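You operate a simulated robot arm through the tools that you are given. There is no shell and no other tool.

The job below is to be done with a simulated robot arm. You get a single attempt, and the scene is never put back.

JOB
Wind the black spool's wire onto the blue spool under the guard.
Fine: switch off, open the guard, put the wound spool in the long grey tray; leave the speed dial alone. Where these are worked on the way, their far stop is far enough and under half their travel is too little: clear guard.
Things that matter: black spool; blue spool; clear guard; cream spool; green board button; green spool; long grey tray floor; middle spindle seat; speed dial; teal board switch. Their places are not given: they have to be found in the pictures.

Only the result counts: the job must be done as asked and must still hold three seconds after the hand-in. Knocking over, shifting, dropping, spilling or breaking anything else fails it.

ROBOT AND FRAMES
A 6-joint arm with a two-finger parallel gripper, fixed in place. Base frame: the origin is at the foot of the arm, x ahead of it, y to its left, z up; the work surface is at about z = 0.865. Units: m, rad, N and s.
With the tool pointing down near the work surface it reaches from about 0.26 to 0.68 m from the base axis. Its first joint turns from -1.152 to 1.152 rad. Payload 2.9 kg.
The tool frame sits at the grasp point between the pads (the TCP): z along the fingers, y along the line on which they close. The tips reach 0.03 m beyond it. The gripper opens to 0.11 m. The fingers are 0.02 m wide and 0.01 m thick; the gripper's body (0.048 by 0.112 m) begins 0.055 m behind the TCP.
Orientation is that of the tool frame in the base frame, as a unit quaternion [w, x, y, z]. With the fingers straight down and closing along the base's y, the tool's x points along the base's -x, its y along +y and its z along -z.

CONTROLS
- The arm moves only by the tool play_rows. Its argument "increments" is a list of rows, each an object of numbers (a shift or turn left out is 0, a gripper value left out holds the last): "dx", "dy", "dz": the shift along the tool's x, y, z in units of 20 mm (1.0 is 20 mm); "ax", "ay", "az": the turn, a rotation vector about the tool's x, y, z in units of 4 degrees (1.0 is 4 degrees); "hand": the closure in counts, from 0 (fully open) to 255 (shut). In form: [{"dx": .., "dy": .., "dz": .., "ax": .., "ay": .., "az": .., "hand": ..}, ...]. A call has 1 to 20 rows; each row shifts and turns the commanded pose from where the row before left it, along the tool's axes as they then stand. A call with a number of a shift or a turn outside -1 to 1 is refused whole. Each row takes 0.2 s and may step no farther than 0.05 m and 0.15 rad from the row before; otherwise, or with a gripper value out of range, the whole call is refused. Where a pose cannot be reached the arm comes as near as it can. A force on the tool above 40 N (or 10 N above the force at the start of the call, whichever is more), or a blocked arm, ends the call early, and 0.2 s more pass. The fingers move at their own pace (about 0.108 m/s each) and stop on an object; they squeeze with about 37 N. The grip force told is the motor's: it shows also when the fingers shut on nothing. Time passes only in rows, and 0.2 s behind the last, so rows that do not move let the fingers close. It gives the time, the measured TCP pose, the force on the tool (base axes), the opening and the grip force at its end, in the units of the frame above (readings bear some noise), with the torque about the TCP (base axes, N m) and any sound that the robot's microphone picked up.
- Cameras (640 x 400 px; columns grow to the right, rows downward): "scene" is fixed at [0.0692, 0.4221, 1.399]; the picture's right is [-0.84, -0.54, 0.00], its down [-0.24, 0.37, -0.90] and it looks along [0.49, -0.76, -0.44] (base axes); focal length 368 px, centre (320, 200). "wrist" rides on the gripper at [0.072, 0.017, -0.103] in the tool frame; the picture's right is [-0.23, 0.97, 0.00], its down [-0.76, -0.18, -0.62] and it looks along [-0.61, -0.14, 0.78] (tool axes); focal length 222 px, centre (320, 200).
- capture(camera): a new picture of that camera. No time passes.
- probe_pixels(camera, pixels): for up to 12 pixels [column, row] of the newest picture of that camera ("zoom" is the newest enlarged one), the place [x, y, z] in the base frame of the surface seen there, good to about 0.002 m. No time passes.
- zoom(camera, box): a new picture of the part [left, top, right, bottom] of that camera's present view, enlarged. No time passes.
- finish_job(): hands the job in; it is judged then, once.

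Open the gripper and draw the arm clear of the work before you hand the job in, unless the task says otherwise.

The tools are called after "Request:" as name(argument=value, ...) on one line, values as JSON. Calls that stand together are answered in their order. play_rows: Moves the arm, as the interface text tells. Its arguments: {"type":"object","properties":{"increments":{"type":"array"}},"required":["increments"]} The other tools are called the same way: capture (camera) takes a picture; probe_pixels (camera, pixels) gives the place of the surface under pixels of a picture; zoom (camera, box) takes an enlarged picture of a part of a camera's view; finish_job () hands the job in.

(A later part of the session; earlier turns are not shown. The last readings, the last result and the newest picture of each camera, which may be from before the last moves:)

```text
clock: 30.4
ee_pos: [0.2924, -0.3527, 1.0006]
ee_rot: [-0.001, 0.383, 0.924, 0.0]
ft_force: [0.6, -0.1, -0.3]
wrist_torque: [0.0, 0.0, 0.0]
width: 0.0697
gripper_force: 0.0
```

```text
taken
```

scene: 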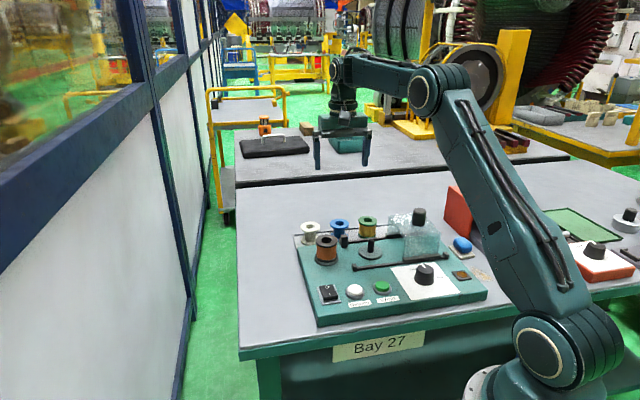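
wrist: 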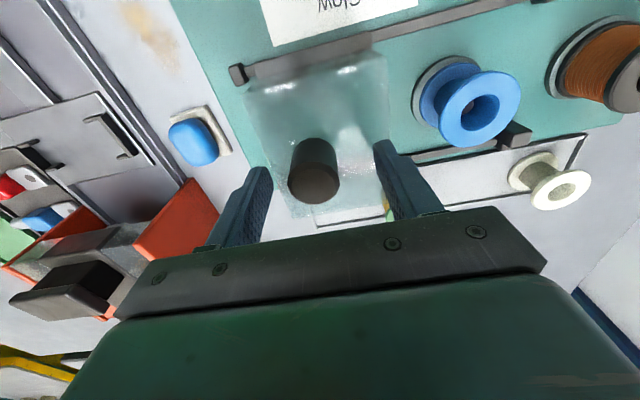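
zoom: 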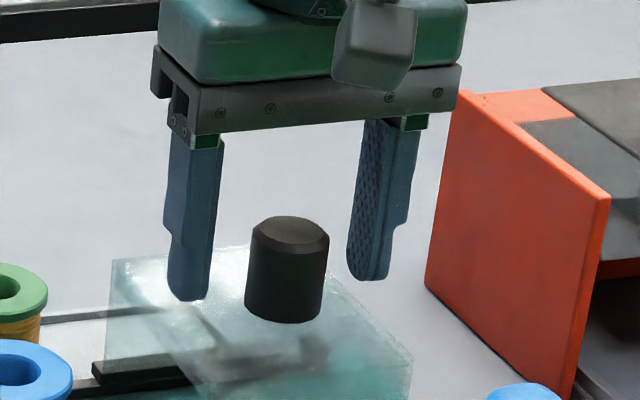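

The knob (wrist 314,183) sits between the fingers. I lower 4 mm more and close gently.

Request:
play_rows(increments=[{"dz": 0.2}, {}, {"hand": 150}, {}, {"hand": 255}, {}, {}])

Request:
capture(camera="wrist")

Request:
zoom(camera="scene", box=[370, 170, 480, 240])

```text
clock: 32.0
ee_pos: [0.2922, -0.352, 0.9948]
ee_rot: [0.0, 0.383, 0.924, 0.0]
ft_force: [0.0, -0.1, -2.1]
wrist_torque: [0.21, -0.49, -0.15]
width: 0.0315
gripper_force: 45.0
```

```text
taken
```

wrist: 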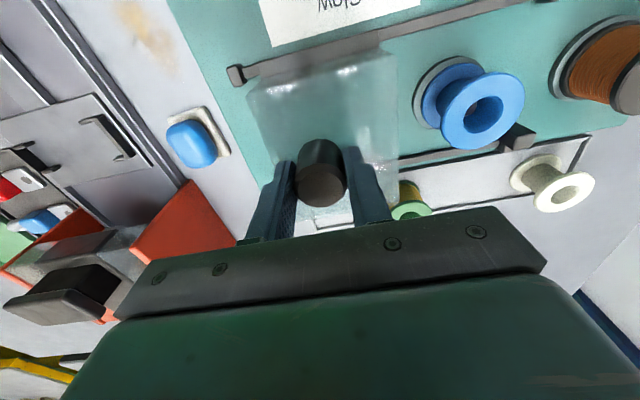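

```text
5.71 times, centred on (425, 205) of scene
```

zoom: 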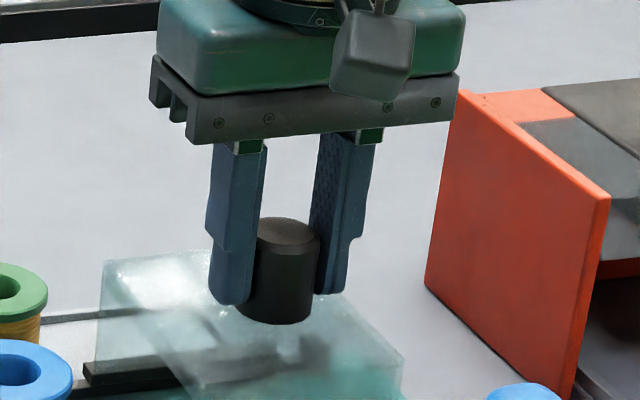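

The knob is gripped (width 0.0315) and the guard shifted slightly to centre itself. I slide it along the rails (+tool y), first 40 mm.

Request:
play_rows(increments=[{"dy": 0.2}, {"dy": 0.4}, {"dy": 0.4}, {"dy": 0.5}, {"dy": 0.5}, {}])

Request:
zoom(camera="scene", box=[340, 180, 470, 263])

```text
clock: 33.4
ee_pos: [0.3205, -0.3253, 0.9945]
ee_rot: [0.001, 0.382, 0.924, -0.001]
ft_force: [6.7, -7.3, 6.7]
wrist_torque: [0.62, -0.11, 0.13]
width: 0.0315
gripper_force: 44.7
```

```text
4.82 times, centred on (405, 222) of scene
```

zoom: 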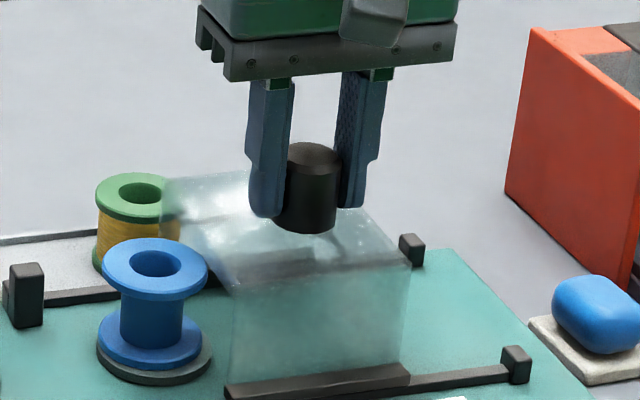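

The guard slides well; a side force of about 10 N toward (+x,-y) builds up, so I ease the path about 1 mm that way while continuing.

Request:
play_rows(increments=[{"dx": -0.05, "dy": 0.3}, {"dy": 0.5, "dx": -0.01}, {"dy": 0.5, "dx": -0.01}, {"dy": 0.5, "dx": -0.01}, {}])

Request:
zoom(camera="scene", box=[310, 180, 440, 263])

```text
clock: 34.6
ee_pos: [0.3466, -0.2991, 0.9953]
ee_rot: [0.0, 0.382, 0.924, 0.001]
ft_force: [-9.6, 9.5, 25.9]
wrist_torque: [0.95, 0.05, -0.23]
width: 0.0315
gripper_force: 44.8
```

```text
4.82 times, centred on (375, 222) of scene
```

zoom: 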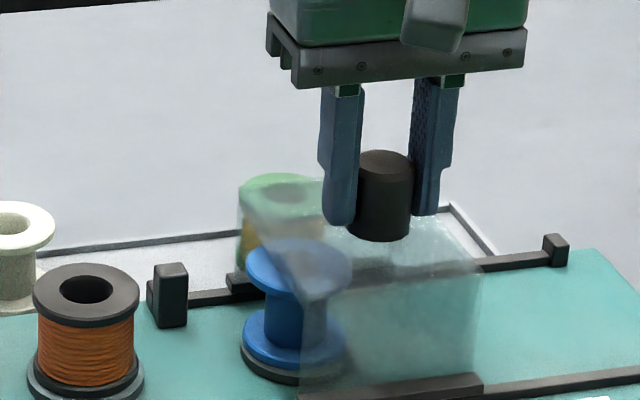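

Now the guard half covers blue, which stands upright; upward force is 26 N and the side force reversed, so I relieve both (rise ~1.2 mm, 0.6 mm sideways) before going on.

Request:
play_rows(increments=[{"dx": 0.03, "dz": -0.06}, {}])

```text
clock: 35.2
ee_pos: [0.3468, -0.2992, 0.9956]
ee_rot: [-0.001, 0.381, 0.925, 0.001]
ft_force: [-5.7, 5.2, 14.7]
wrist_torque: [1.08, 0.31, 0.19]
width: 0.0315
gripper_force: 44.7
```

Forces dropped to 15 N up and 8 N sideways; I relieve a bit more the same way.

Request:
play_rows(increments=[{"dx": 0.03, "dz": -0.07}, {}])

```text
clock: 35.8
ee_pos: [0.3452, -0.2999, 0.9954]
ee_rot: [0.0, 0.382, 0.924, 0.0]
ft_force: [-0.5, -0.5, -20.7]
wrist_torque: [-0.31, -1.31, 0.09]
width: 0.0319
gripper_force: 45.1
```

Sideways is now zero but it pulls 21 N down; I go 0.8 mm back down to balance.

Request:
play_rows(increments=[{"dz": 0.04}, {}])

```text
clock: 36.4
ee_pos: [0.3457, -0.3002, 0.9948]
ee_rot: [-0.001, 0.383, 0.924, 0.0]
ft_force: [1.7, -3.8, -29.6]
wrist_torque: [0.14, -0.87, -0.12]
width: 0.0316
gripper_force: 44.8
```

The down-pull reads 30 N now, which is not what the step should do; I hold to see if it settles.

Request:
play_rows(increments=[{}, {}])

```text
clock: 37.0
ee_pos: [0.3455, -0.2993, 0.9959]
ee_rot: [-0.002, 0.383, 0.924, 0.001]
ft_force: [1.8, -3.5, -33.6]
wrist_torque: [0.04, -0.92, -0.17]
width: 0.0317
gripper_force: 45.5
```

The arm seems to hold slightly above where the rails let it be, so I lower the command 1 mm and watch the force.

Request:
play_rows(increments=[{"dz": 0.05}, {}])

```text
clock: 37.6
ee_pos: [0.3466, -0.2989, 0.9963]
ee_rot: [-0.001, 0.383, 0.924, 0.001]
ft_force: [0.2, 0.4, -20.5]
wrist_torque: [1.23, 0.37, -0.11]
width: 0.0314
gripper_force: 45.0
```

Gripping stacks up internal forces, so I loosen the fingers to about 45 mm and will push the knob with the rear finger instead.

Request:
play_rows(increments=[{"hand": 150}, {}, {}])

Request:
capture(camera="wrist")

Request:
zoom(camera="scene", box=[310, 180, 440, 263])

```text
clock: 38.4
ee_pos: [0.3466, -0.2982, 0.9967]
ee_rot: [0.0, 0.383, 0.924, 0.0]
ft_force: [0.4, 0.1, -0.8]
wrist_torque: [0.0, 0.01, -0.02]
width: 0.0454
gripper_force: 0.1
```

```text
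taken
```

wrist: 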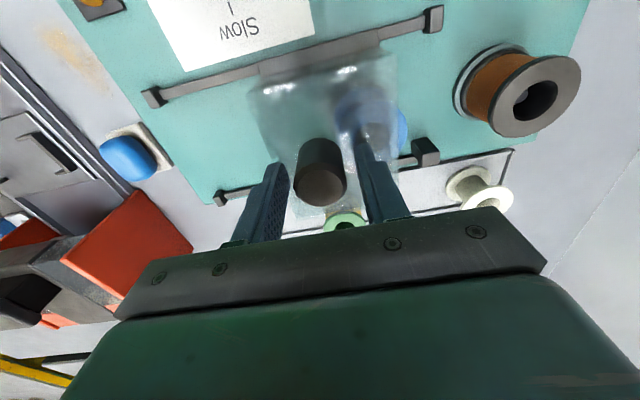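

```text
4.82 times, centred on (375, 222) of scene
```

zoom: 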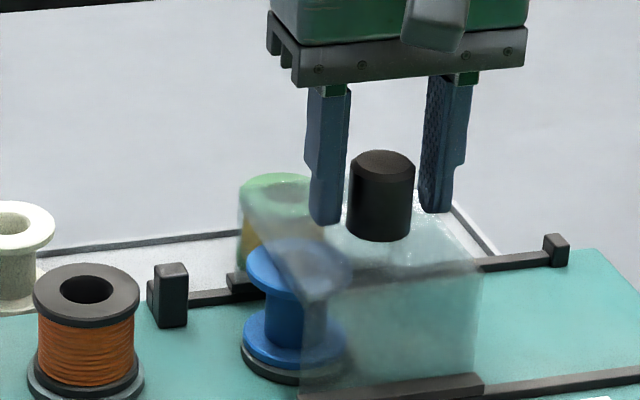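

Forces are zero again, guard about two-thirds closed. I push the knob with the rear finger along +tool y in small steps.

Request:
play_rows(increments=[{"dy": 0.25}, {"dy": 0.25}, {"dy": 0.25}, {"dy": 0.25}, {"dy": 0.25}, {"dy": 0.25}, {}])

Request:
zoom(camera="scene", box=[310, 180, 440, 263])

```text
clock: 40.0
ee_pos: [0.3682, -0.2784, 0.9959]
ee_rot: [-0.001, 0.383, 0.924, 0.0]
ft_force: [0.3, 0.0, -0.4]
wrist_torque: [0.01, 0.01, -0.03]
width: 0.0451
gripper_force: 0.0
```

```text
4.82 times, centred on (375, 222) of scene
```

zoom: 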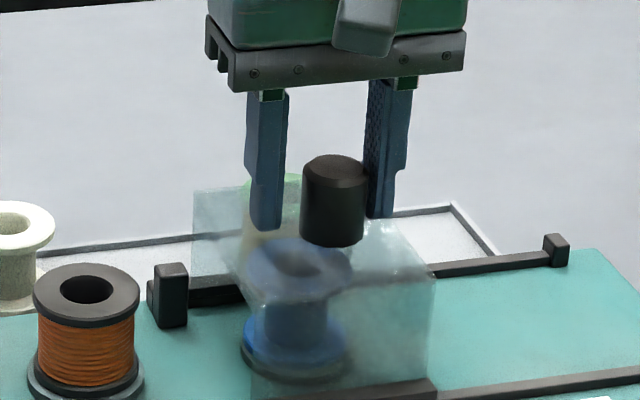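

The guard's far foot (zoom 215,290) is close to the stop post (170,295). I push about 14 mm more in smaller steps, expecting to touch the stop.

Request:
play_rows(increments=[{"dy": 0.2}, {"dy": 0.2}, {"dy": 0.15}, {"dy": 0.1}, {}])

Request:
zoom(camera="scene", box=[310, 180, 440, 263])

```text
clock: 41.2
ee_pos: [0.3745, -0.272, 0.9959]
ee_rot: [0.0, 0.387, 0.922, -0.002]
ft_force: [-24.7, -19.7, 13.7]
wrist_torque: [-0.37, 0.35, -0.08]
width: 0.061
gripper_force: 16.4
```

```text
4.82 times, centred on (375, 222) of scene
```

zoom: 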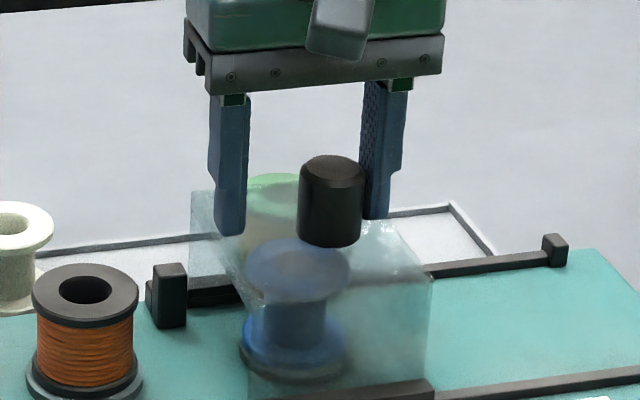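

The guard is at its far stop (force ≈31 N against the push, foot against the post at zoom 187,295), covering blue. I back off 10 mm and rise clear.

Request:
play_rows(increments=[{"dy": -0.3}, {"dy": -0.25}, {}, {"dz": -0.4}, {"dz": -0.7}, {"dz": -0.8}, {"dz": -0.8}, {"dz": -0.8}, {}])

Request:
capture(camera="wrist")

Request:
zoom(camera="scene", box=[290, 190, 500, 324])

```text
clock: 43.2
ee_pos: [0.3684, -0.2781, 1.0653]
ee_rot: [0.001, 0.383, 0.924, 0.0]
ft_force: [-0.1, 0.2, 0.6]
wrist_torque: [-0.02, -0.01, -0.01]
width: 0.0454
gripper_force: 0.1
```

```text
taken
```

wrist: 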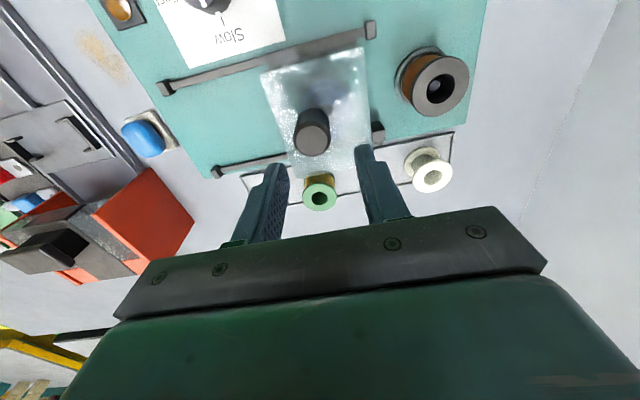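

```text
2.99 times, centred on (395, 257) of scene
```

zoom: 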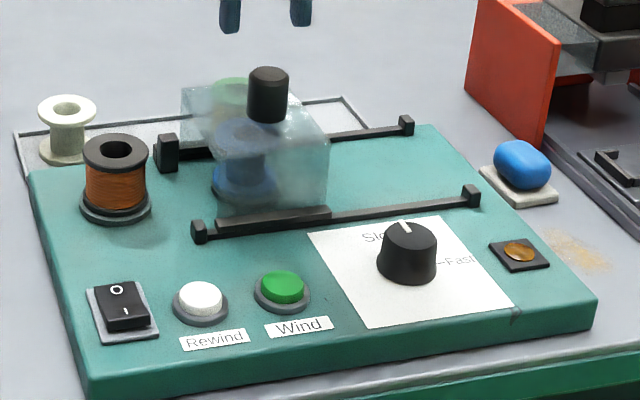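

The guard now covers the spindle. I zoom in to check whether the guard foot really reached the stops (near post 198,232; far post 167,153).

Request:
zoom(camera="scene", box=[335, 210, 415, 275])

Request:
zoom(camera="wrist", box=[230, 0, 450, 160])

```text
6.15 times, centred on (375, 242) of scene
```

zoom: 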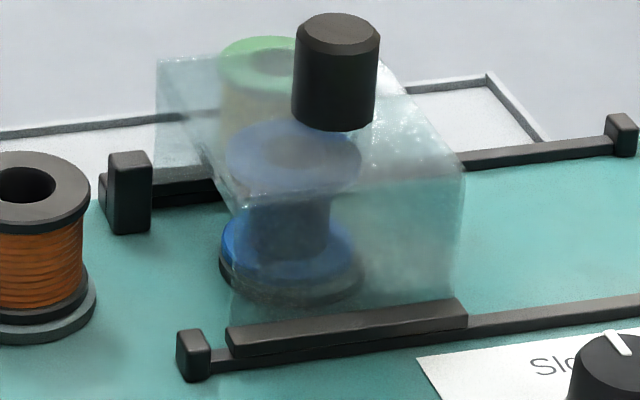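

```text
2.50 times, centred on (340, 80) of wrist
```

zoom: 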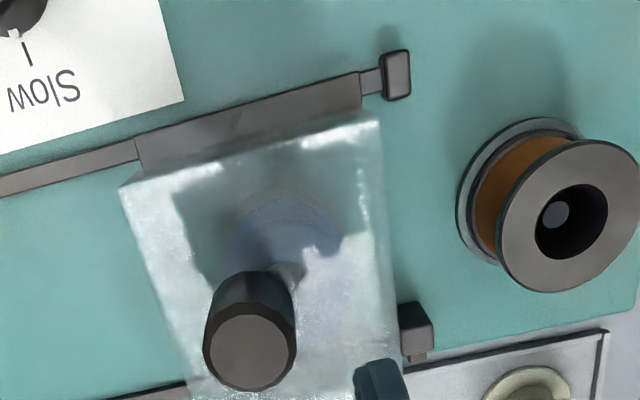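

In the wrist zoom there is a gap between the near foot end (361,90) and the near post (383,75), while the far side touches the taller far post (400,330). I probe these to see if the guard is square and stopped.

Request:
probe_pixels(camera="zoom", pixels=[[355, 90], [365, 85], [386, 75], [408, 75], [140, 150], [378, 125], [125, 190], [380, 250], [404, 315], [420, 310], [415, 340], [250, 350]])

Request:
play_rows(increments=[{}])

```text
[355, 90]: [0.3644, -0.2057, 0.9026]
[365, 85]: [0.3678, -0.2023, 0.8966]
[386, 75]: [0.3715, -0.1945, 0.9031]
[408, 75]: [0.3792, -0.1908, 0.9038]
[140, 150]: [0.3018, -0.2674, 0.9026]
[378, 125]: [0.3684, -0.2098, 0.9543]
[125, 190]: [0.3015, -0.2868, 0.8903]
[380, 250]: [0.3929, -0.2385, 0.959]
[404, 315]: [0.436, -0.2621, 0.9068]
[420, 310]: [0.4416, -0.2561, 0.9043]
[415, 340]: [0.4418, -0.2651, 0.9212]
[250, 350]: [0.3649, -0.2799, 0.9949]
```

```text
clock: 43.6
ee_pos: [0.3694, -0.278, 1.0644]
ee_rot: [0.0, 0.383, 0.924, 0.0]
ft_force: [0.6, 0.0, -0.1]
wrist_torque: [-0.02, -0.02, 0.0]
width: 0.0453
gripper_force: 0.0
```

The guard's front is at u≈0.112 on both sides, a square stop ~12 mm short of the posts, mirroring the gap it had at the open end, so it is at its own travel stop and covers blue fully. Next I zoom on switch, Wind button and dial to get press points.

Request:
zoom(camera="scene", box=[312, 275, 352, 310])

Request:
probe_pixels(camera="zoom", pixels=[[240, 130], [340, 120], [250, 170], [350, 160], [260, 210], [360, 195], [270, 250], [380, 235], [280, 290], [390, 270], [300, 320], [330, 250]])

Request:
zoom(camera="scene", box=[340, 255, 450, 325])

Request:
probe_pixels(camera="zoom", pixels=[[205, 185], [275, 185], [240, 160], [240, 205], [240, 183], [165, 190], [315, 190], [490, 60], [490, 100], [420, 110], [100, 200], [240, 235]])

```text
11.43 times, centred on (332, 292) of scene
```

zoom: 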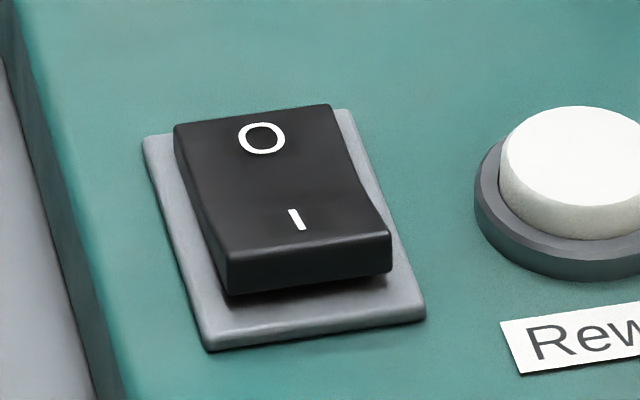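

```text
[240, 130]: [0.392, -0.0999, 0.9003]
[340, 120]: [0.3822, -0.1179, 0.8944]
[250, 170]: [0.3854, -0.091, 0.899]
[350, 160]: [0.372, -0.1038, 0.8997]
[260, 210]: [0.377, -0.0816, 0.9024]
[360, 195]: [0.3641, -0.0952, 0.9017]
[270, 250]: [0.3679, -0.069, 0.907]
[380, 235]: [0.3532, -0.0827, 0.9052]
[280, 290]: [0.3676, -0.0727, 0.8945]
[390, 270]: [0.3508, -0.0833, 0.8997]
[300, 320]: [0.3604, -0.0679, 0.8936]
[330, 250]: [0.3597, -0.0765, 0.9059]
```

```text
5.71 times, centred on (395, 290) of scene
```

zoom: 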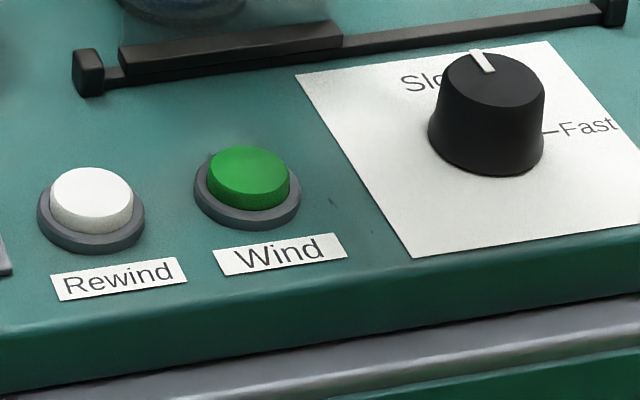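

```text
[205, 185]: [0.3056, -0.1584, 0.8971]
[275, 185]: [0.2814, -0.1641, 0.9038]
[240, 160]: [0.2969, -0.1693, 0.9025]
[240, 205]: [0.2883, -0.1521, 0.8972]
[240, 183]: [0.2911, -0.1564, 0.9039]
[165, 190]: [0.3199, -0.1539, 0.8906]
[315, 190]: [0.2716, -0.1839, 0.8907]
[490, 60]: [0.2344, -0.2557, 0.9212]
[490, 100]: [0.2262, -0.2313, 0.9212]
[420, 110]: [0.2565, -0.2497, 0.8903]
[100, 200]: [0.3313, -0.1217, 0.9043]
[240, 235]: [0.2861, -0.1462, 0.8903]
```

Switch I-end edge centre is ≈(0.3605,-0.076,z 0.906); Wind button ≈(0.2895,-0.161,z 0.904); dial ≈(0.23,-0.245), well apart. I close the fingers and move above the switch, staying high.

Request:
play_rows(increments=[{"dx": 0.4, "dy": 0.38, "hand": 255}, {"dx": 0.8, "dy": 0.74}, {"dx": 0.9, "dy": 0.83}, {"dx": 0.9, "dy": 0.83}, {"dx": 0.9, "dy": 0.83}, {"dx": 0.9, "dy": 0.83}, {"dx": 0.9, "dy": 0.83}, {"dx": 0.9, "dy": 0.83}, {"dx": 0.7, "dy": 0.64}, {"dx": 0.12, "dy": 0.12, "dz": 0.6}, {"dz": 0.8}, {"dz": 0.8}, {}])

Request:
capture(camera="wrist")

Request:
zoom(camera="wrist", box=[220, 70, 420, 195])

```text
clock: 46.4
ee_pos: [0.3615, -0.0741, 1.0218]
ee_rot: [0.001, 0.382, 0.924, 0.0]
ft_force: [0.3, 0.9, -0.2]
wrist_torque: [0.01, 0.01, 0.0]
width: 0.0
gripper_force: 36.7
```

```text
taken
```

wrist: 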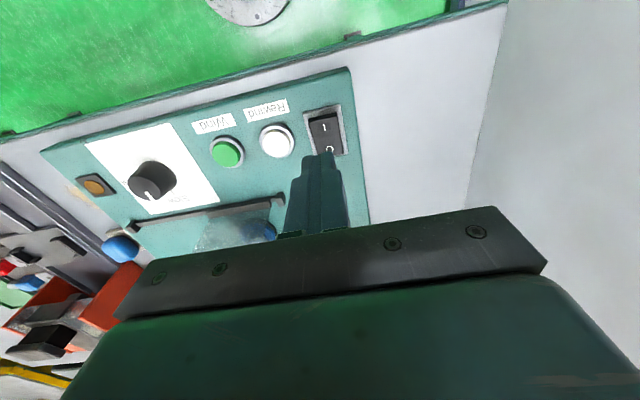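

```text
3.20 times, centred on (320, 132) of wrist
```

zoom: 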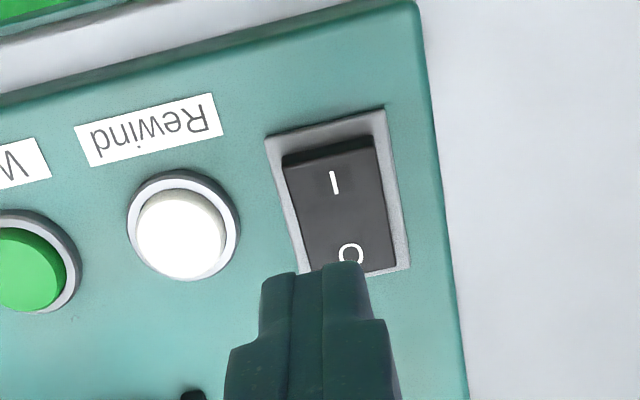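

Switch seen at wrist zoom with I mark (334,183) on the far raised end and Rewind button well to the left. I probe its corners.

Request:
probe_pixels(camera="zoom", pixels=[[290, 172], [370, 154], [332, 164], [334, 183], [312, 262], [385, 262], [334, 215], [335, 150], [180, 232], [30, 265], [348, 255], [322, 285]])

Request:
play_rows(increments=[{}])

```text
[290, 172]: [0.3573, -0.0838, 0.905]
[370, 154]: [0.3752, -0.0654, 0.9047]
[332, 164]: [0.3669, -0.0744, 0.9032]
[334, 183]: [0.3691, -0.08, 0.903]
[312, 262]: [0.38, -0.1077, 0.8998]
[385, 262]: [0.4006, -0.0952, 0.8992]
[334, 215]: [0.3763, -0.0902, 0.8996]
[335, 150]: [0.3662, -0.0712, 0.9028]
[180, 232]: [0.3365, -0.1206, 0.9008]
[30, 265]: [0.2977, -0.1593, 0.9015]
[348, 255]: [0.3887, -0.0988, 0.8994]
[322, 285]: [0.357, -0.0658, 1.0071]
```

```text
clock: 46.8
ee_pos: [0.3606, -0.0741, 1.022]
ee_rot: [-0.001, 0.382, 0.924, 0.001]
ft_force: [0.4, -0.5, -0.3]
wrist_torque: [-0.03, 0.0, 0.01]
width: 0.0
gripper_force: 37.2
```

I-end edge averages to about (0.3635,-0.075); the fingertips are 2–3 mm outside it. I shift 3 mm inward and descend to just above the rocker.

Request:
play_rows(increments=[{"dx": -0.15, "dy": 0.05}, {"dz": 0.6}, {"dz": 0.8}, {"dz": 0.8}, {"dz": 0.7}, {"dz": 0.6}, {"dz": 0.3}, {}])

Request:
zoom(camera="scene", box=[305, 262, 365, 308])

Request:
capture(camera="wrist")

```text
clock: 48.6
ee_pos: [0.3636, -0.0767, 0.9462]
ee_rot: [0.0, 0.383, 0.924, -0.001]
ft_force: [0.0, 0.1, 0.0]
wrist_torque: [0.0, -0.01, 0.0]
width: 0.0
gripper_force: 36.9
```

```text
8.70 times, centred on (335, 285) of scene
```

zoom: 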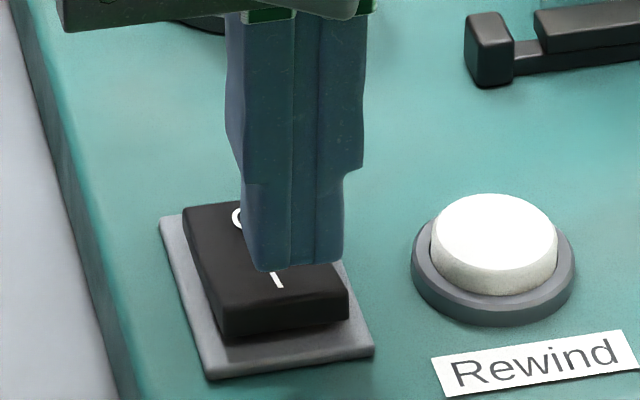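

```text
taken
```

wrist: 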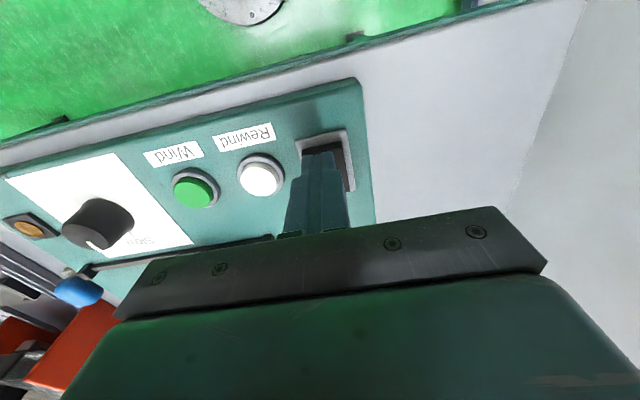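

The tips (zoom 295,265) will land with their front at the I-edge; I'd rather press nearer the end, so I shift 3 mm outward and 1.5 mm toward the rocker's centre line, then step down onto it.

Request:
play_rows(increments=[{"dx": 0.15, "dy": 0.07}, {"dz": 0.2}, {"dz": 0.1}, {"dz": 0.1}, {}])

Request:
zoom(camera="scene", box=[305, 262, 365, 308])

```text
clock: 49.8
ee_pos: [0.3642, -0.0739, 0.9382]
ee_rot: [0.0, 0.382, 0.924, 0.001]
ft_force: [0.0, -0.6, 0.0]
wrist_torque: [-0.02, -0.02, -0.02]
width: 0.0001
gripper_force: 37.0
```

```text
8.70 times, centred on (335, 285) of scene
```

zoom: 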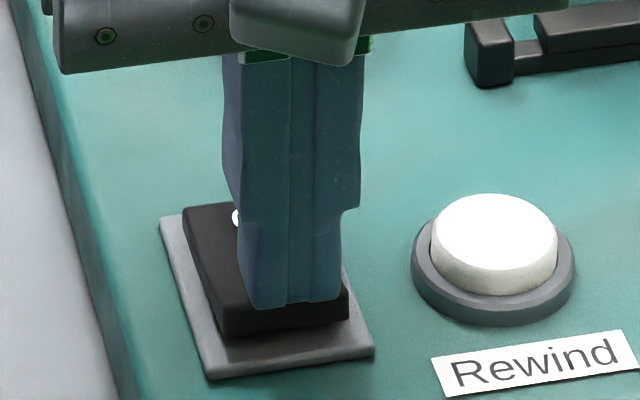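

The tips are right over the I end (zoom 295,303) at z≈0.908. I press down in 1.5–2 mm steps and watch force and sound.

Request:
play_rows(increments=[{"dz": 0.1}, {"dz": 0.08}, {}])

```text
clock: 50.6
ee_pos: [0.362, -0.0734, 0.9349]
ee_rot: [0.0, 0.383, 0.924, 0.0]
ft_force: [-0.6, 1.4, 1.6]
wrist_torque: [0.05, 0.0, 0.01]
width: 0.0002
gripper_force: 37.3
```

Slight contact (≈2 N) at TCP z 0.935. I continue down a few millimetres.

Request:
play_rows(increments=[{"dz": 0.08}, {"dz": 0.08}, {"dz": 0.05}, {}])

Request:
zoom(camera="scene", box=[305, 262, 365, 308])

```text
clock: 51.6
ee_pos: [0.3642, -0.0722, 0.9317]
ee_rot: [0.0, 0.383, 0.924, 0.002]
ft_force: [-7.5, 1.4, 29.6]
wrist_torque: [-0.17, 0.0, -0.01]
width: 0.0003
gripper_force: 37.2
```

```text
8.70 times, centred on (335, 285) of scene
```

zoom: 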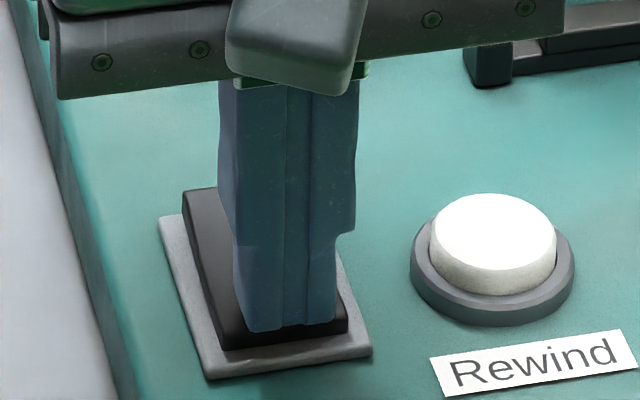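

The O end rose (rear edge now at zoom row 188) and force hit 30 N, so the rocker has flipped. I lift off and check.

Request:
play_rows(increments=[{"dz": -0.3}, {"dz": -0.6}, {"dz": -0.8}, {"dz": -0.8}, {}])

Request:
zoom(camera="scene", box=[290, 200, 500, 330])

Request:
capture(camera="wrist")

```text
clock: 52.8
ee_pos: [0.3628, -0.0737, 0.9797]
ee_rot: [0.0, 0.382, 0.924, 0.001]
ft_force: [-0.2, -0.1, -0.1]
wrist_torque: [-0.03, -0.04, 0.0]
width: 0.0
gripper_force: 37.1
```

```text
3.05 times, centred on (395, 265) of scene
```

zoom: 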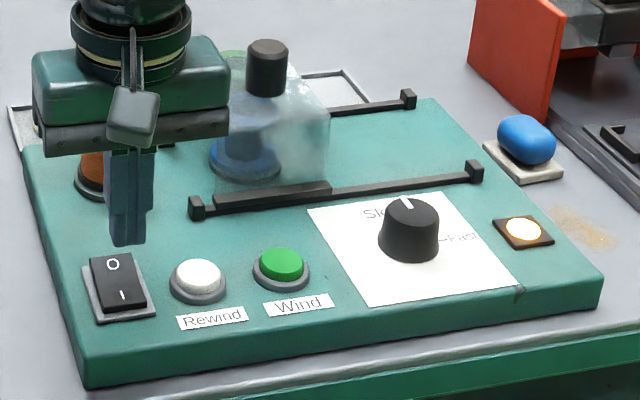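

```text
taken
```

wrist: 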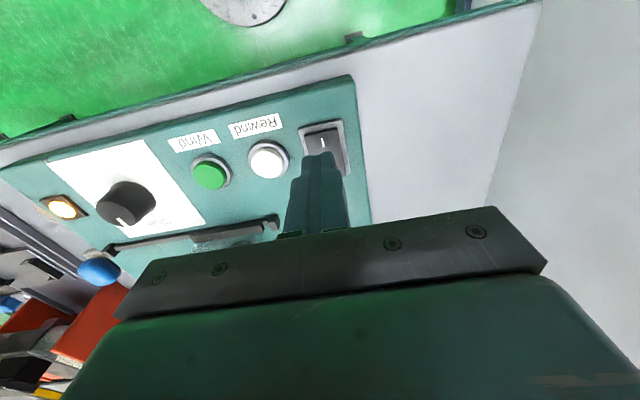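

The lamp (zoom 525,229) is lit and the rocker shows I pressed: power on. Now I move to hover over the green Wind button near (0.2915,-0.160).

Request:
play_rows(increments=[{"dz": -0.8}, {"dz": -0.8}, {"dx": -0.05, "dy": -0.6}, {"dx": -0.08, "dy": -0.8}, {"dx": -0.08, "dy": -0.8}, {"dx": -0.08, "dy": -0.8}, {"dx": -0.08, "dy": -0.8}, {"dx": -0.08, "dy": -0.8}, {"dx": -0.06, "dy": -0.6}, {"dx": -0.02, "dy": -0.37}, {}])

Request:
capture(camera="wrist")

Request:
zoom(camera="wrist", box=[220, 70, 420, 195])

Request:
zoom(camera="scene", box=[340, 235, 430, 303])

```text
clock: 55.2
ee_pos: [0.2901, -0.1608, 1.0119]
ee_rot: [0.0, 0.382, 0.924, 0.0]
ft_force: [0.1, 0.0, 0.5]
wrist_torque: [-0.02, 0.0, 0.01]
width: 0.0
gripper_force: 37.4
```

```text
taken
```

wrist: 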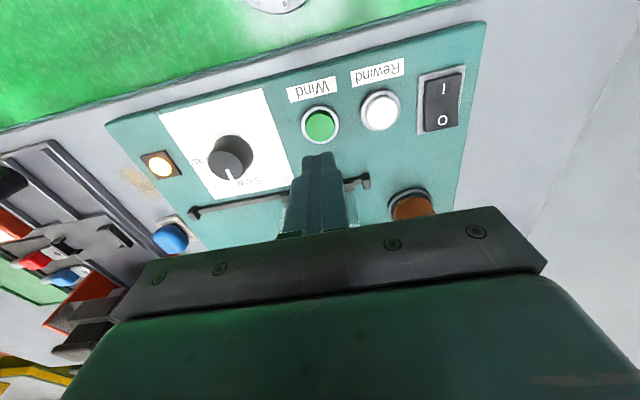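

```text
3.20 times, centred on (320, 132) of wrist
```

zoom: 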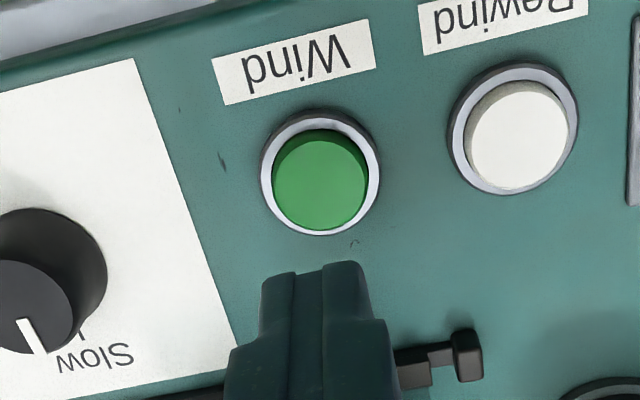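

```text
5.88 times, centred on (385, 269) of scene
```

zoom: 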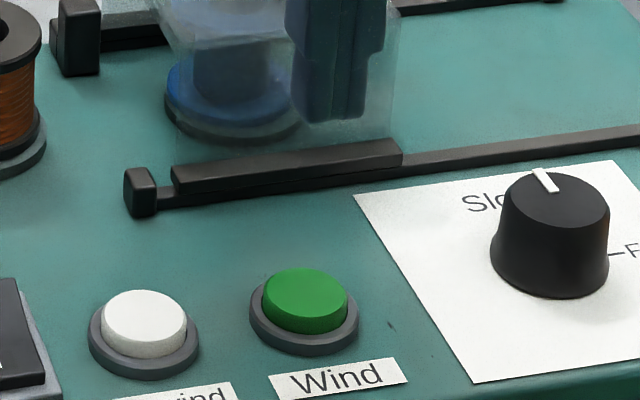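

Green button's top is at wrist (320,126) and in the scene zoom at (305,297). I probe its rim in both.

Request:
probe_pixels(camera="wrist", pixels=[[307, 126], [333, 126], [320, 115], [320, 138], [320, 126], [314, 125], [326, 127]])

Request:
probe_pixels(camera="zoom", pixels=[[268, 297], [344, 297], [305, 270], [305, 320], [305, 297], [290, 297], [320, 297]])

Request:
play_rows(increments=[{}])

```text
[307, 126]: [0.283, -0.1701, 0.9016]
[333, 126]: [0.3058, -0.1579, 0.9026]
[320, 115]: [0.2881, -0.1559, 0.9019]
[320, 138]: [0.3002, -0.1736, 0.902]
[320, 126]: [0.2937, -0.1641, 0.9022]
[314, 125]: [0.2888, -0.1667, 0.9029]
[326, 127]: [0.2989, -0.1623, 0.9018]
```

```text
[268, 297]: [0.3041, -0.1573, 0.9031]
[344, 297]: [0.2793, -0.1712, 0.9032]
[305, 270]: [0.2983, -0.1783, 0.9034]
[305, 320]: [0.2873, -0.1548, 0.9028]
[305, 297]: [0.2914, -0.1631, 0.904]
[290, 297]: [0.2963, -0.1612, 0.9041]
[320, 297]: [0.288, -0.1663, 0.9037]
```

```text
clock: 55.6
ee_pos: [0.2902, -0.161, 1.0131]
ee_rot: [0.0, 0.382, 0.924, 0.0]
ft_force: [0.8, 0.1, 0.4]
wrist_torque: [-0.03, -0.04, 0.01]
width: 0.0
gripper_force: 37.2
```

Button centre ≈(0.293,-0.1645), top z≈0.903. I shift 4 mm over and descend to just above it.

Request:
play_rows(increments=[{"dx": -0.22}, {"dz": 0.6}, {"dz": 0.8}, {"dz": 0.8}, {"dz": 0.7}, {"dz": 0.5}, {"dz": 0.3}, {}])

Request:
zoom(camera="scene", box=[340, 235, 430, 303])

```text
clock: 57.4
ee_pos: [0.2937, -0.1624, 0.9377]
ee_rot: [0.001, 0.383, 0.924, 0.0]
ft_force: [-1.1, -0.2, -0.2]
wrist_torque: [0.0, 0.02, 0.01]
width: 0.0
gripper_force: 37.0
```

```text
5.88 times, centred on (385, 269) of scene
```

zoom: 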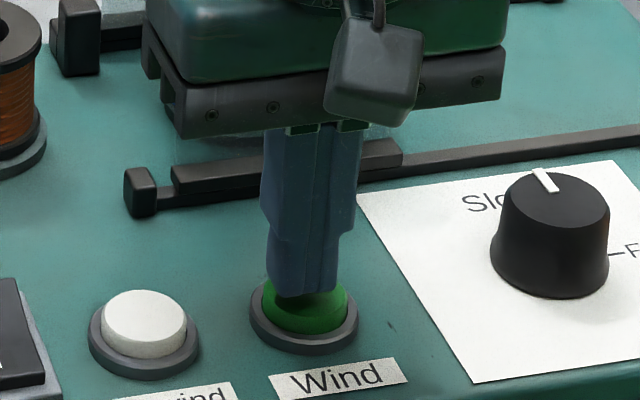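

The tips are centred over the green button (zoom 303,290). I press down in small steps.

Request:
play_rows(increments=[{"dz": 0.1}, {"dz": 0.1}, {"dz": 0.05}, {}])

```text
clock: 58.4
ee_pos: [0.2962, -0.1619, 0.9328]
ee_rot: [0.0, 0.383, 0.924, 0.0]
ft_force: [0.4, 0.5, 0.4]
wrist_torque: [-0.01, 0.03, -0.01]
width: 0.0
gripper_force: 37.1
```

No contact yet at TCP z 0.933. I go on down in 1 mm steps.

Request:
play_rows(increments=[{"dz": 0.06}, {"dz": 0.06}, {"dz": 0.05}, {}])

Request:
zoom(camera="scene", box=[310, 205, 450, 310])

```text
clock: 59.4
ee_pos: [0.2946, -0.1623, 0.9294]
ee_rot: [0.0, 0.383, 0.924, 0.0]
ft_force: [1.3, 1.0, 4.0]
wrist_torque: [0.07, -0.05, 0.03]
width: 0.0
gripper_force: 37.1
heard: click
```

```text
3.81 times, centred on (380, 258) of scene
```

zoom: 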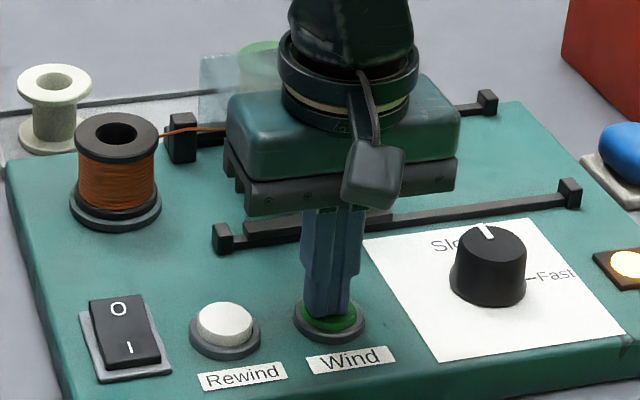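

A click was heard and a wire now runs from the black spool (zoom 190,130): winding has begun. I lift off the button and watch whether it continues.

Request:
play_rows(increments=[{"dz": -0.4}, {"dz": -0.6}, {}])

Request:
zoom(camera="scene", box=[310, 205, 450, 310])

```text
clock: 60.2
ee_pos: [0.2934, -0.1635, 0.9513]
ee_rot: [-0.001, 0.382, 0.924, 0.001]
ft_force: [-0.6, -0.1, 0.3]
wrist_torque: [-0.03, 0.01, 0.0]
width: 0.0
gripper_force: 37.6
```

```text
3.81 times, centred on (380, 258) of scene
```

zoom: 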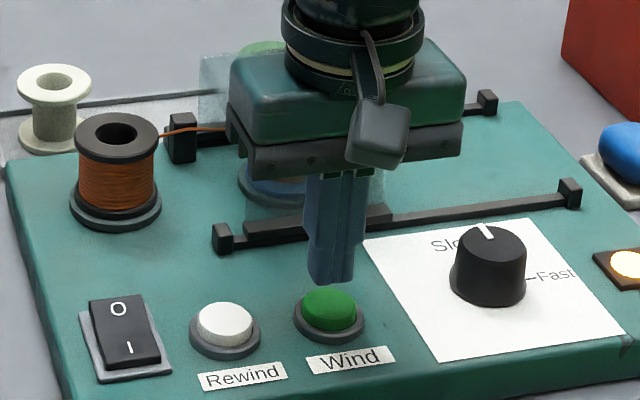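

Wire still spans after release, so it runs on its own. I raise and move toward the switch's O end while it winds, keeping high.

Request:
play_rows(increments=[{"dz": -0.8}, {"dz": -0.9}, {"dz": -0.9}, {"dz": -0.9}, {"dx": -0.17, "dy": 0.6}, {"dx": -0.19, "dy": 0.8}, {"dx": -0.2, "dy": 0.8}, {"dx": -0.2, "dy": 0.8}, {"dx": -0.2, "dy": 0.8}, {"dx": -0.2, "dy": 0.8}, {"dx": -0.18, "dy": 0.8}, {}])

Request:
zoom(camera="scene", box=[290, 200, 430, 305])

Request:
capture(camera="wrist")

```text
clock: 62.8
ee_pos: [0.3909, -0.1057, 1.0184]
ee_rot: [-0.001, 0.382, 0.924, -0.001]
ft_force: [-0.5, -0.5, 0.3]
wrist_torque: [0.0, 0.01, 0.01]
width: 0.0
gripper_force: 37.1
```

```text
3.81 times, centred on (360, 252) of scene
```

zoom: 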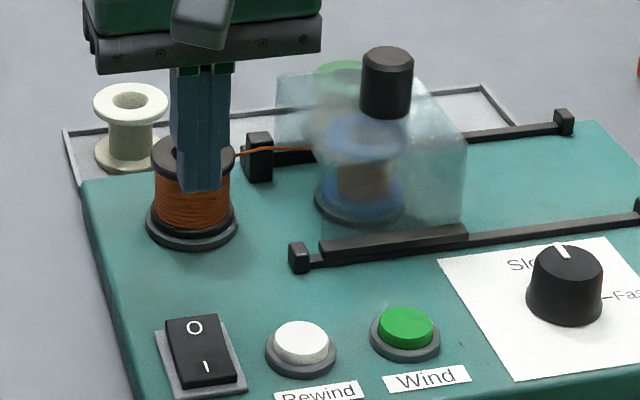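

```text
taken
```

wrist: 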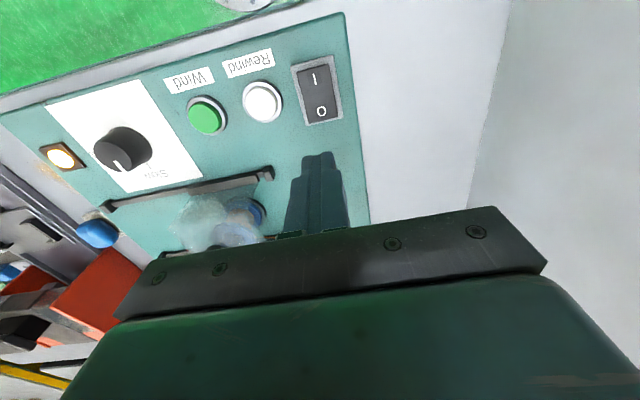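

Copper already shows on blue's core (zoom 365,180) behind the guard, and the wire still runs. I rise a bit to clear the view and wait.

Request:
play_rows(increments=[{"dz": -0.9}, {"dz": -0.9}, {"dz": -0.9}, {"dz": -0.9}, {}, {}, {}, {}, {}, {}, {}, {}])

Request:
zoom(camera="scene", box=[290, 190, 430, 285])

```text
clock: 65.4
ee_pos: [0.3898, -0.1055, 1.0914]
ee_rot: [0.0, 0.382, 0.924, 0.0]
ft_force: [-0.4, 0.0, -0.5]
wrist_torque: [0.01, 0.0, 0.0]
width: 0.0002
gripper_force: 36.7
```

```text
4.21 times, centred on (360, 238) of scene
```

zoom: 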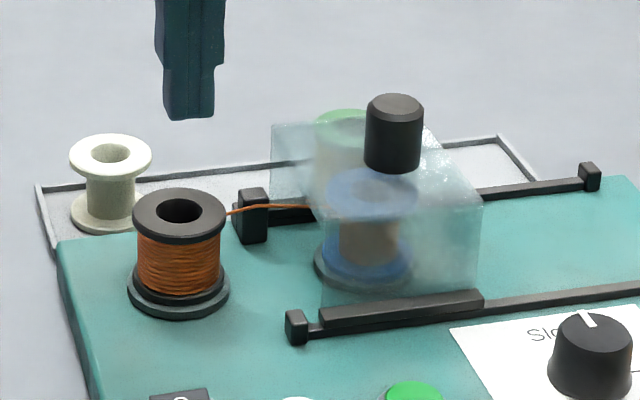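

The black spool at (178,265) is thinning slightly while blue gains copper; it winds slowly. I wait 4 s more.

Request:
play_rows(increments=[{}, {}, {}, {}, {}, {}, {}, {}, {}, {}, {}, {}, {}, {}, {}, {}, {}, {}, {}, {}])

Request:
zoom(camera="scene", box=[290, 190, 430, 285])

```text
clock: 69.6
ee_pos: [0.3901, -0.1053, 1.0916]
ee_rot: [0.0, 0.383, 0.924, 0.0]
ft_force: [0.7, -0.8, -0.3]
wrist_torque: [0.02, 0.0, 0.01]
width: 0.0001
gripper_force: 37.4
```

```text
4.21 times, centred on (360, 238) of scene
```

zoom: 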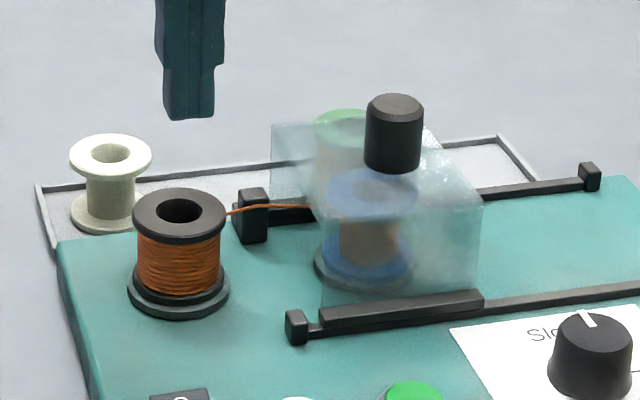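

Hard to see change between the two views; I zoom tighter on both spools now, then wait and compare.

Request:
zoom(camera="scene", box=[310, 222, 400, 270])

Request:
play_rows(increments=[{}, {}, {}, {}, {}, {}, {}, {}, {}, {}, {}, {}, {}, {}, {}, {}, {}, {}, {}, {}])

Request:
zoom(camera="scene", box=[310, 222, 400, 270])

```text
7.11 times, centred on (355, 246) of scene
```

zoom: 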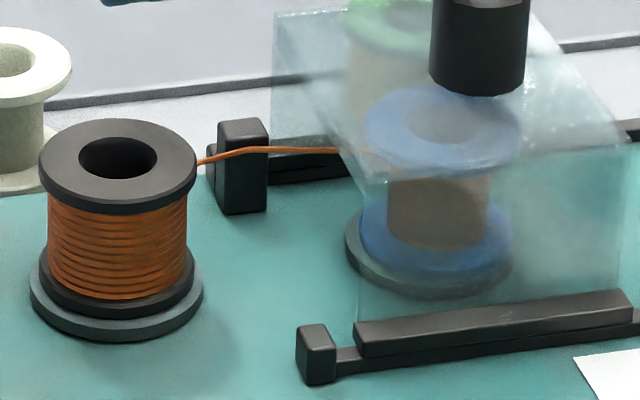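

```text
clock: 73.8
ee_pos: [0.3888, -0.104, 1.0917]
ee_rot: [0.0, 0.382, 0.924, 0.0]
ft_force: [0.0, 0.9, -0.2]
wrist_torque: [0.02, 0.01, -0.01]
width: 0.0001
gripper_force: 36.7
```

```text
7.11 times, centred on (355, 246) of scene
```

zoom: 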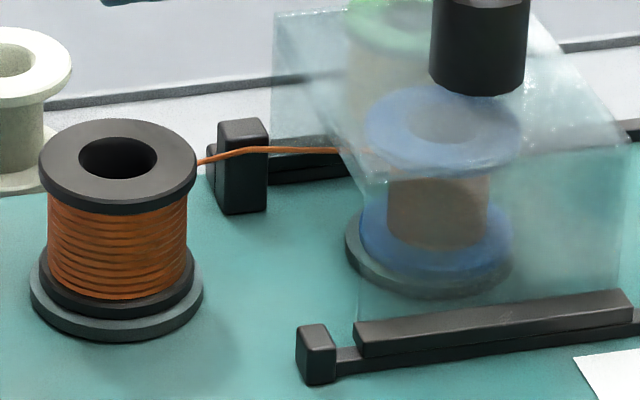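

The two views 4 s apart look identical, so winding may have stopped when the button was let go. I compare at higher magnification over a further second.

Request:
zoom(camera="scene", box=[312, 235, 342, 270])

Request:
play_rows(increments=[{}, {}, {}, {}, {}, {}, {}])

Request:
zoom(camera="scene", box=[312, 235, 342, 270])

Request:
zoom(camera="scene", box=[350, 225, 395, 265])

Request:
zoom(camera="scene", box=[300, 260, 480, 320])

```text
11.43 times, centred on (327, 252) of scene
```

zoom: 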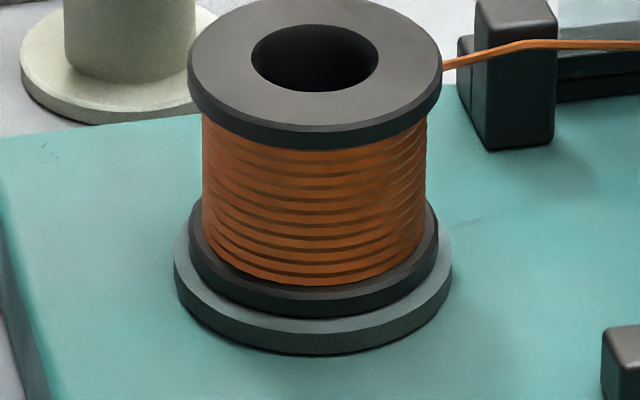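

```text
clock: 75.4
ee_pos: [0.3899, -0.1056, 1.0925]
ee_rot: [0.001, 0.383, 0.924, 0.001]
ft_force: [0.1, 0.1, -0.3]
wrist_torque: [-0.01, -0.02, -0.04]
width: 0.0
gripper_force: 37.0
```

```text
11.43 times, centred on (327, 252) of scene
```

zoom: 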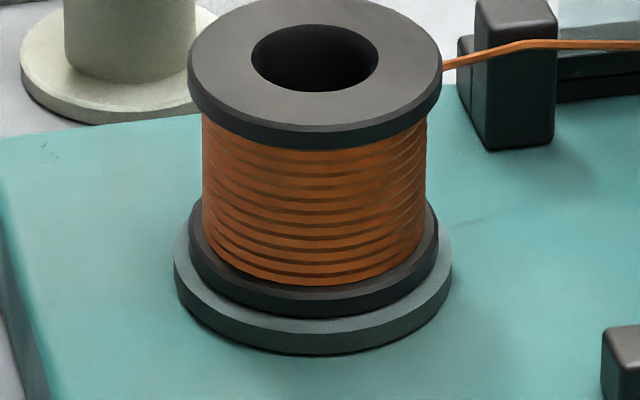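

```text
10.00 times, centred on (372, 245) of scene
```

zoom: 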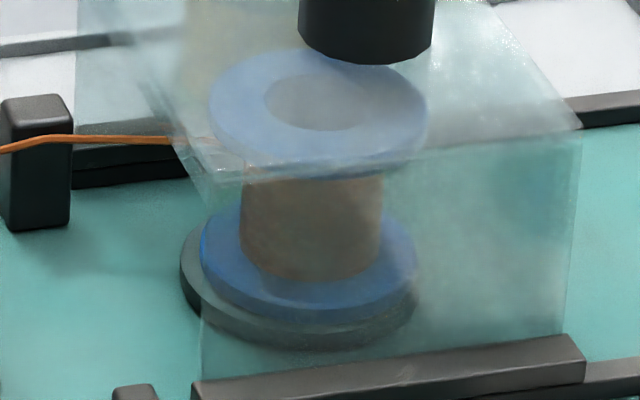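

```text
3.56 times, centred on (390, 290) of scene
```

zoom: 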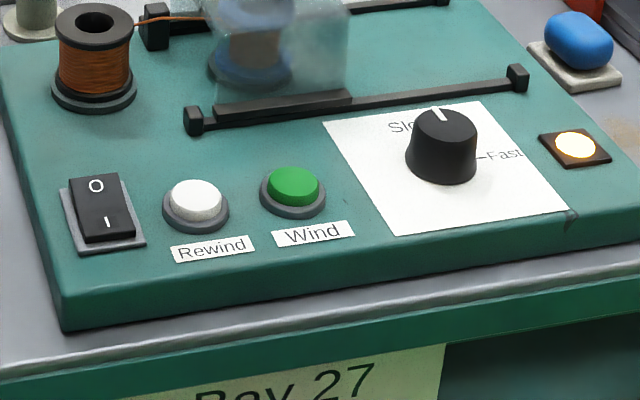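

Nothing is turning now, so the Wind button must be held. I go back over the green button along the same path.

Request:
play_rows(increments=[{"dx": 0.18, "dy": -0.8}, {"dx": 0.2, "dy": -0.8}, {"dx": 0.2, "dy": -0.8}, {"dx": 0.2, "dy": -0.8}, {"dx": 0.2, "dy": -0.8}, {"dx": 0.19, "dy": -0.8}, {"dx": 0.17, "dy": -0.6}, {"dz": 0.8}, {"dz": 0.9}, {"dz": 0.9}, {"dz": 0.9}, {"dz": 0.9}, {"dz": 0.9}, {"dz": 0.8}, {"dz": 0.7}, {"dz": 0.5}, {"dz": 0.3}, {}])

Request:
zoom(camera="scene", box=[310, 205, 450, 310])

```text
clock: 79.2
ee_pos: [0.2942, -0.1618, 0.9393]
ee_rot: [0.0, 0.383, 0.924, 0.001]
ft_force: [-0.1, -0.5, -0.1]
wrist_torque: [0.02, -0.01, -0.01]
width: 0.0
gripper_force: 37.1
```

```text
3.81 times, centred on (380, 258) of scene
```

zoom: 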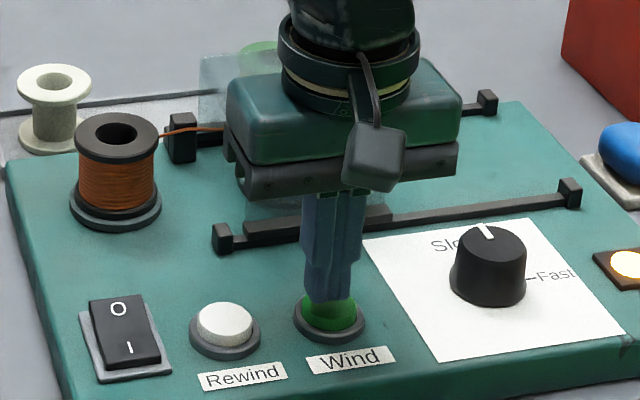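

The tips are again over the green button (zoom 330,300). I press down until the click point (TCP z≈0.929) and hold about 1 s.

Request:
play_rows(increments=[{"dz": 0.2}, {"dz": 0.15}, {"dz": 0.1}, {"dz": 0.05}, {}, {}, {}])

Request:
zoom(camera="scene", box=[312, 235, 342, 270])

Request:
zoom(camera="scene", box=[310, 205, 450, 310])

```text
clock: 80.8
ee_pos: [0.2953, -0.162, 0.9309]
ee_rot: [0.0, 0.383, 0.924, 0.001]
ft_force: [2.7, 1.1, 3.1]
wrist_torque: [0.06, -0.12, 0.0]
width: 0.0002
gripper_force: 37.3
heard: click
```

```text
11.43 times, centred on (327, 252) of scene
```

zoom: 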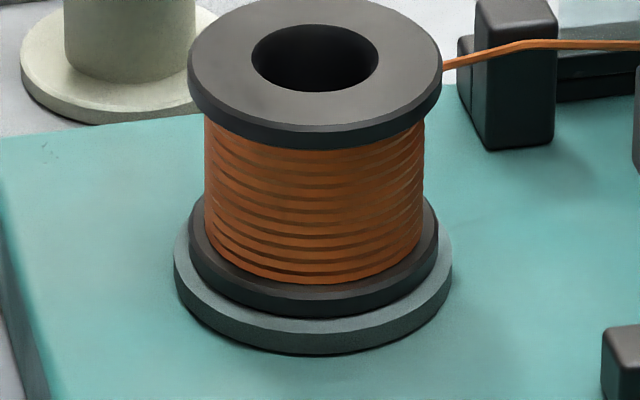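

```text
3.81 times, centred on (380, 258) of scene
```

zoom: 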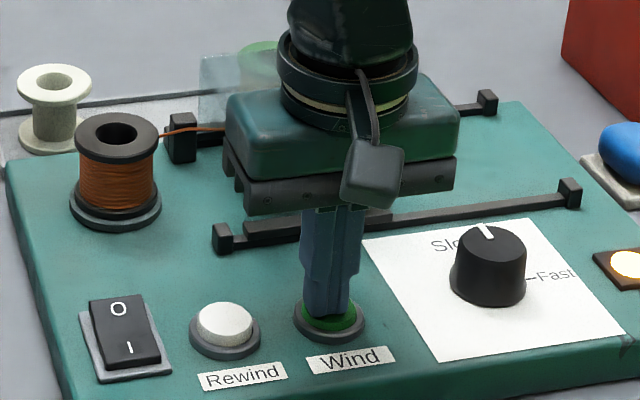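

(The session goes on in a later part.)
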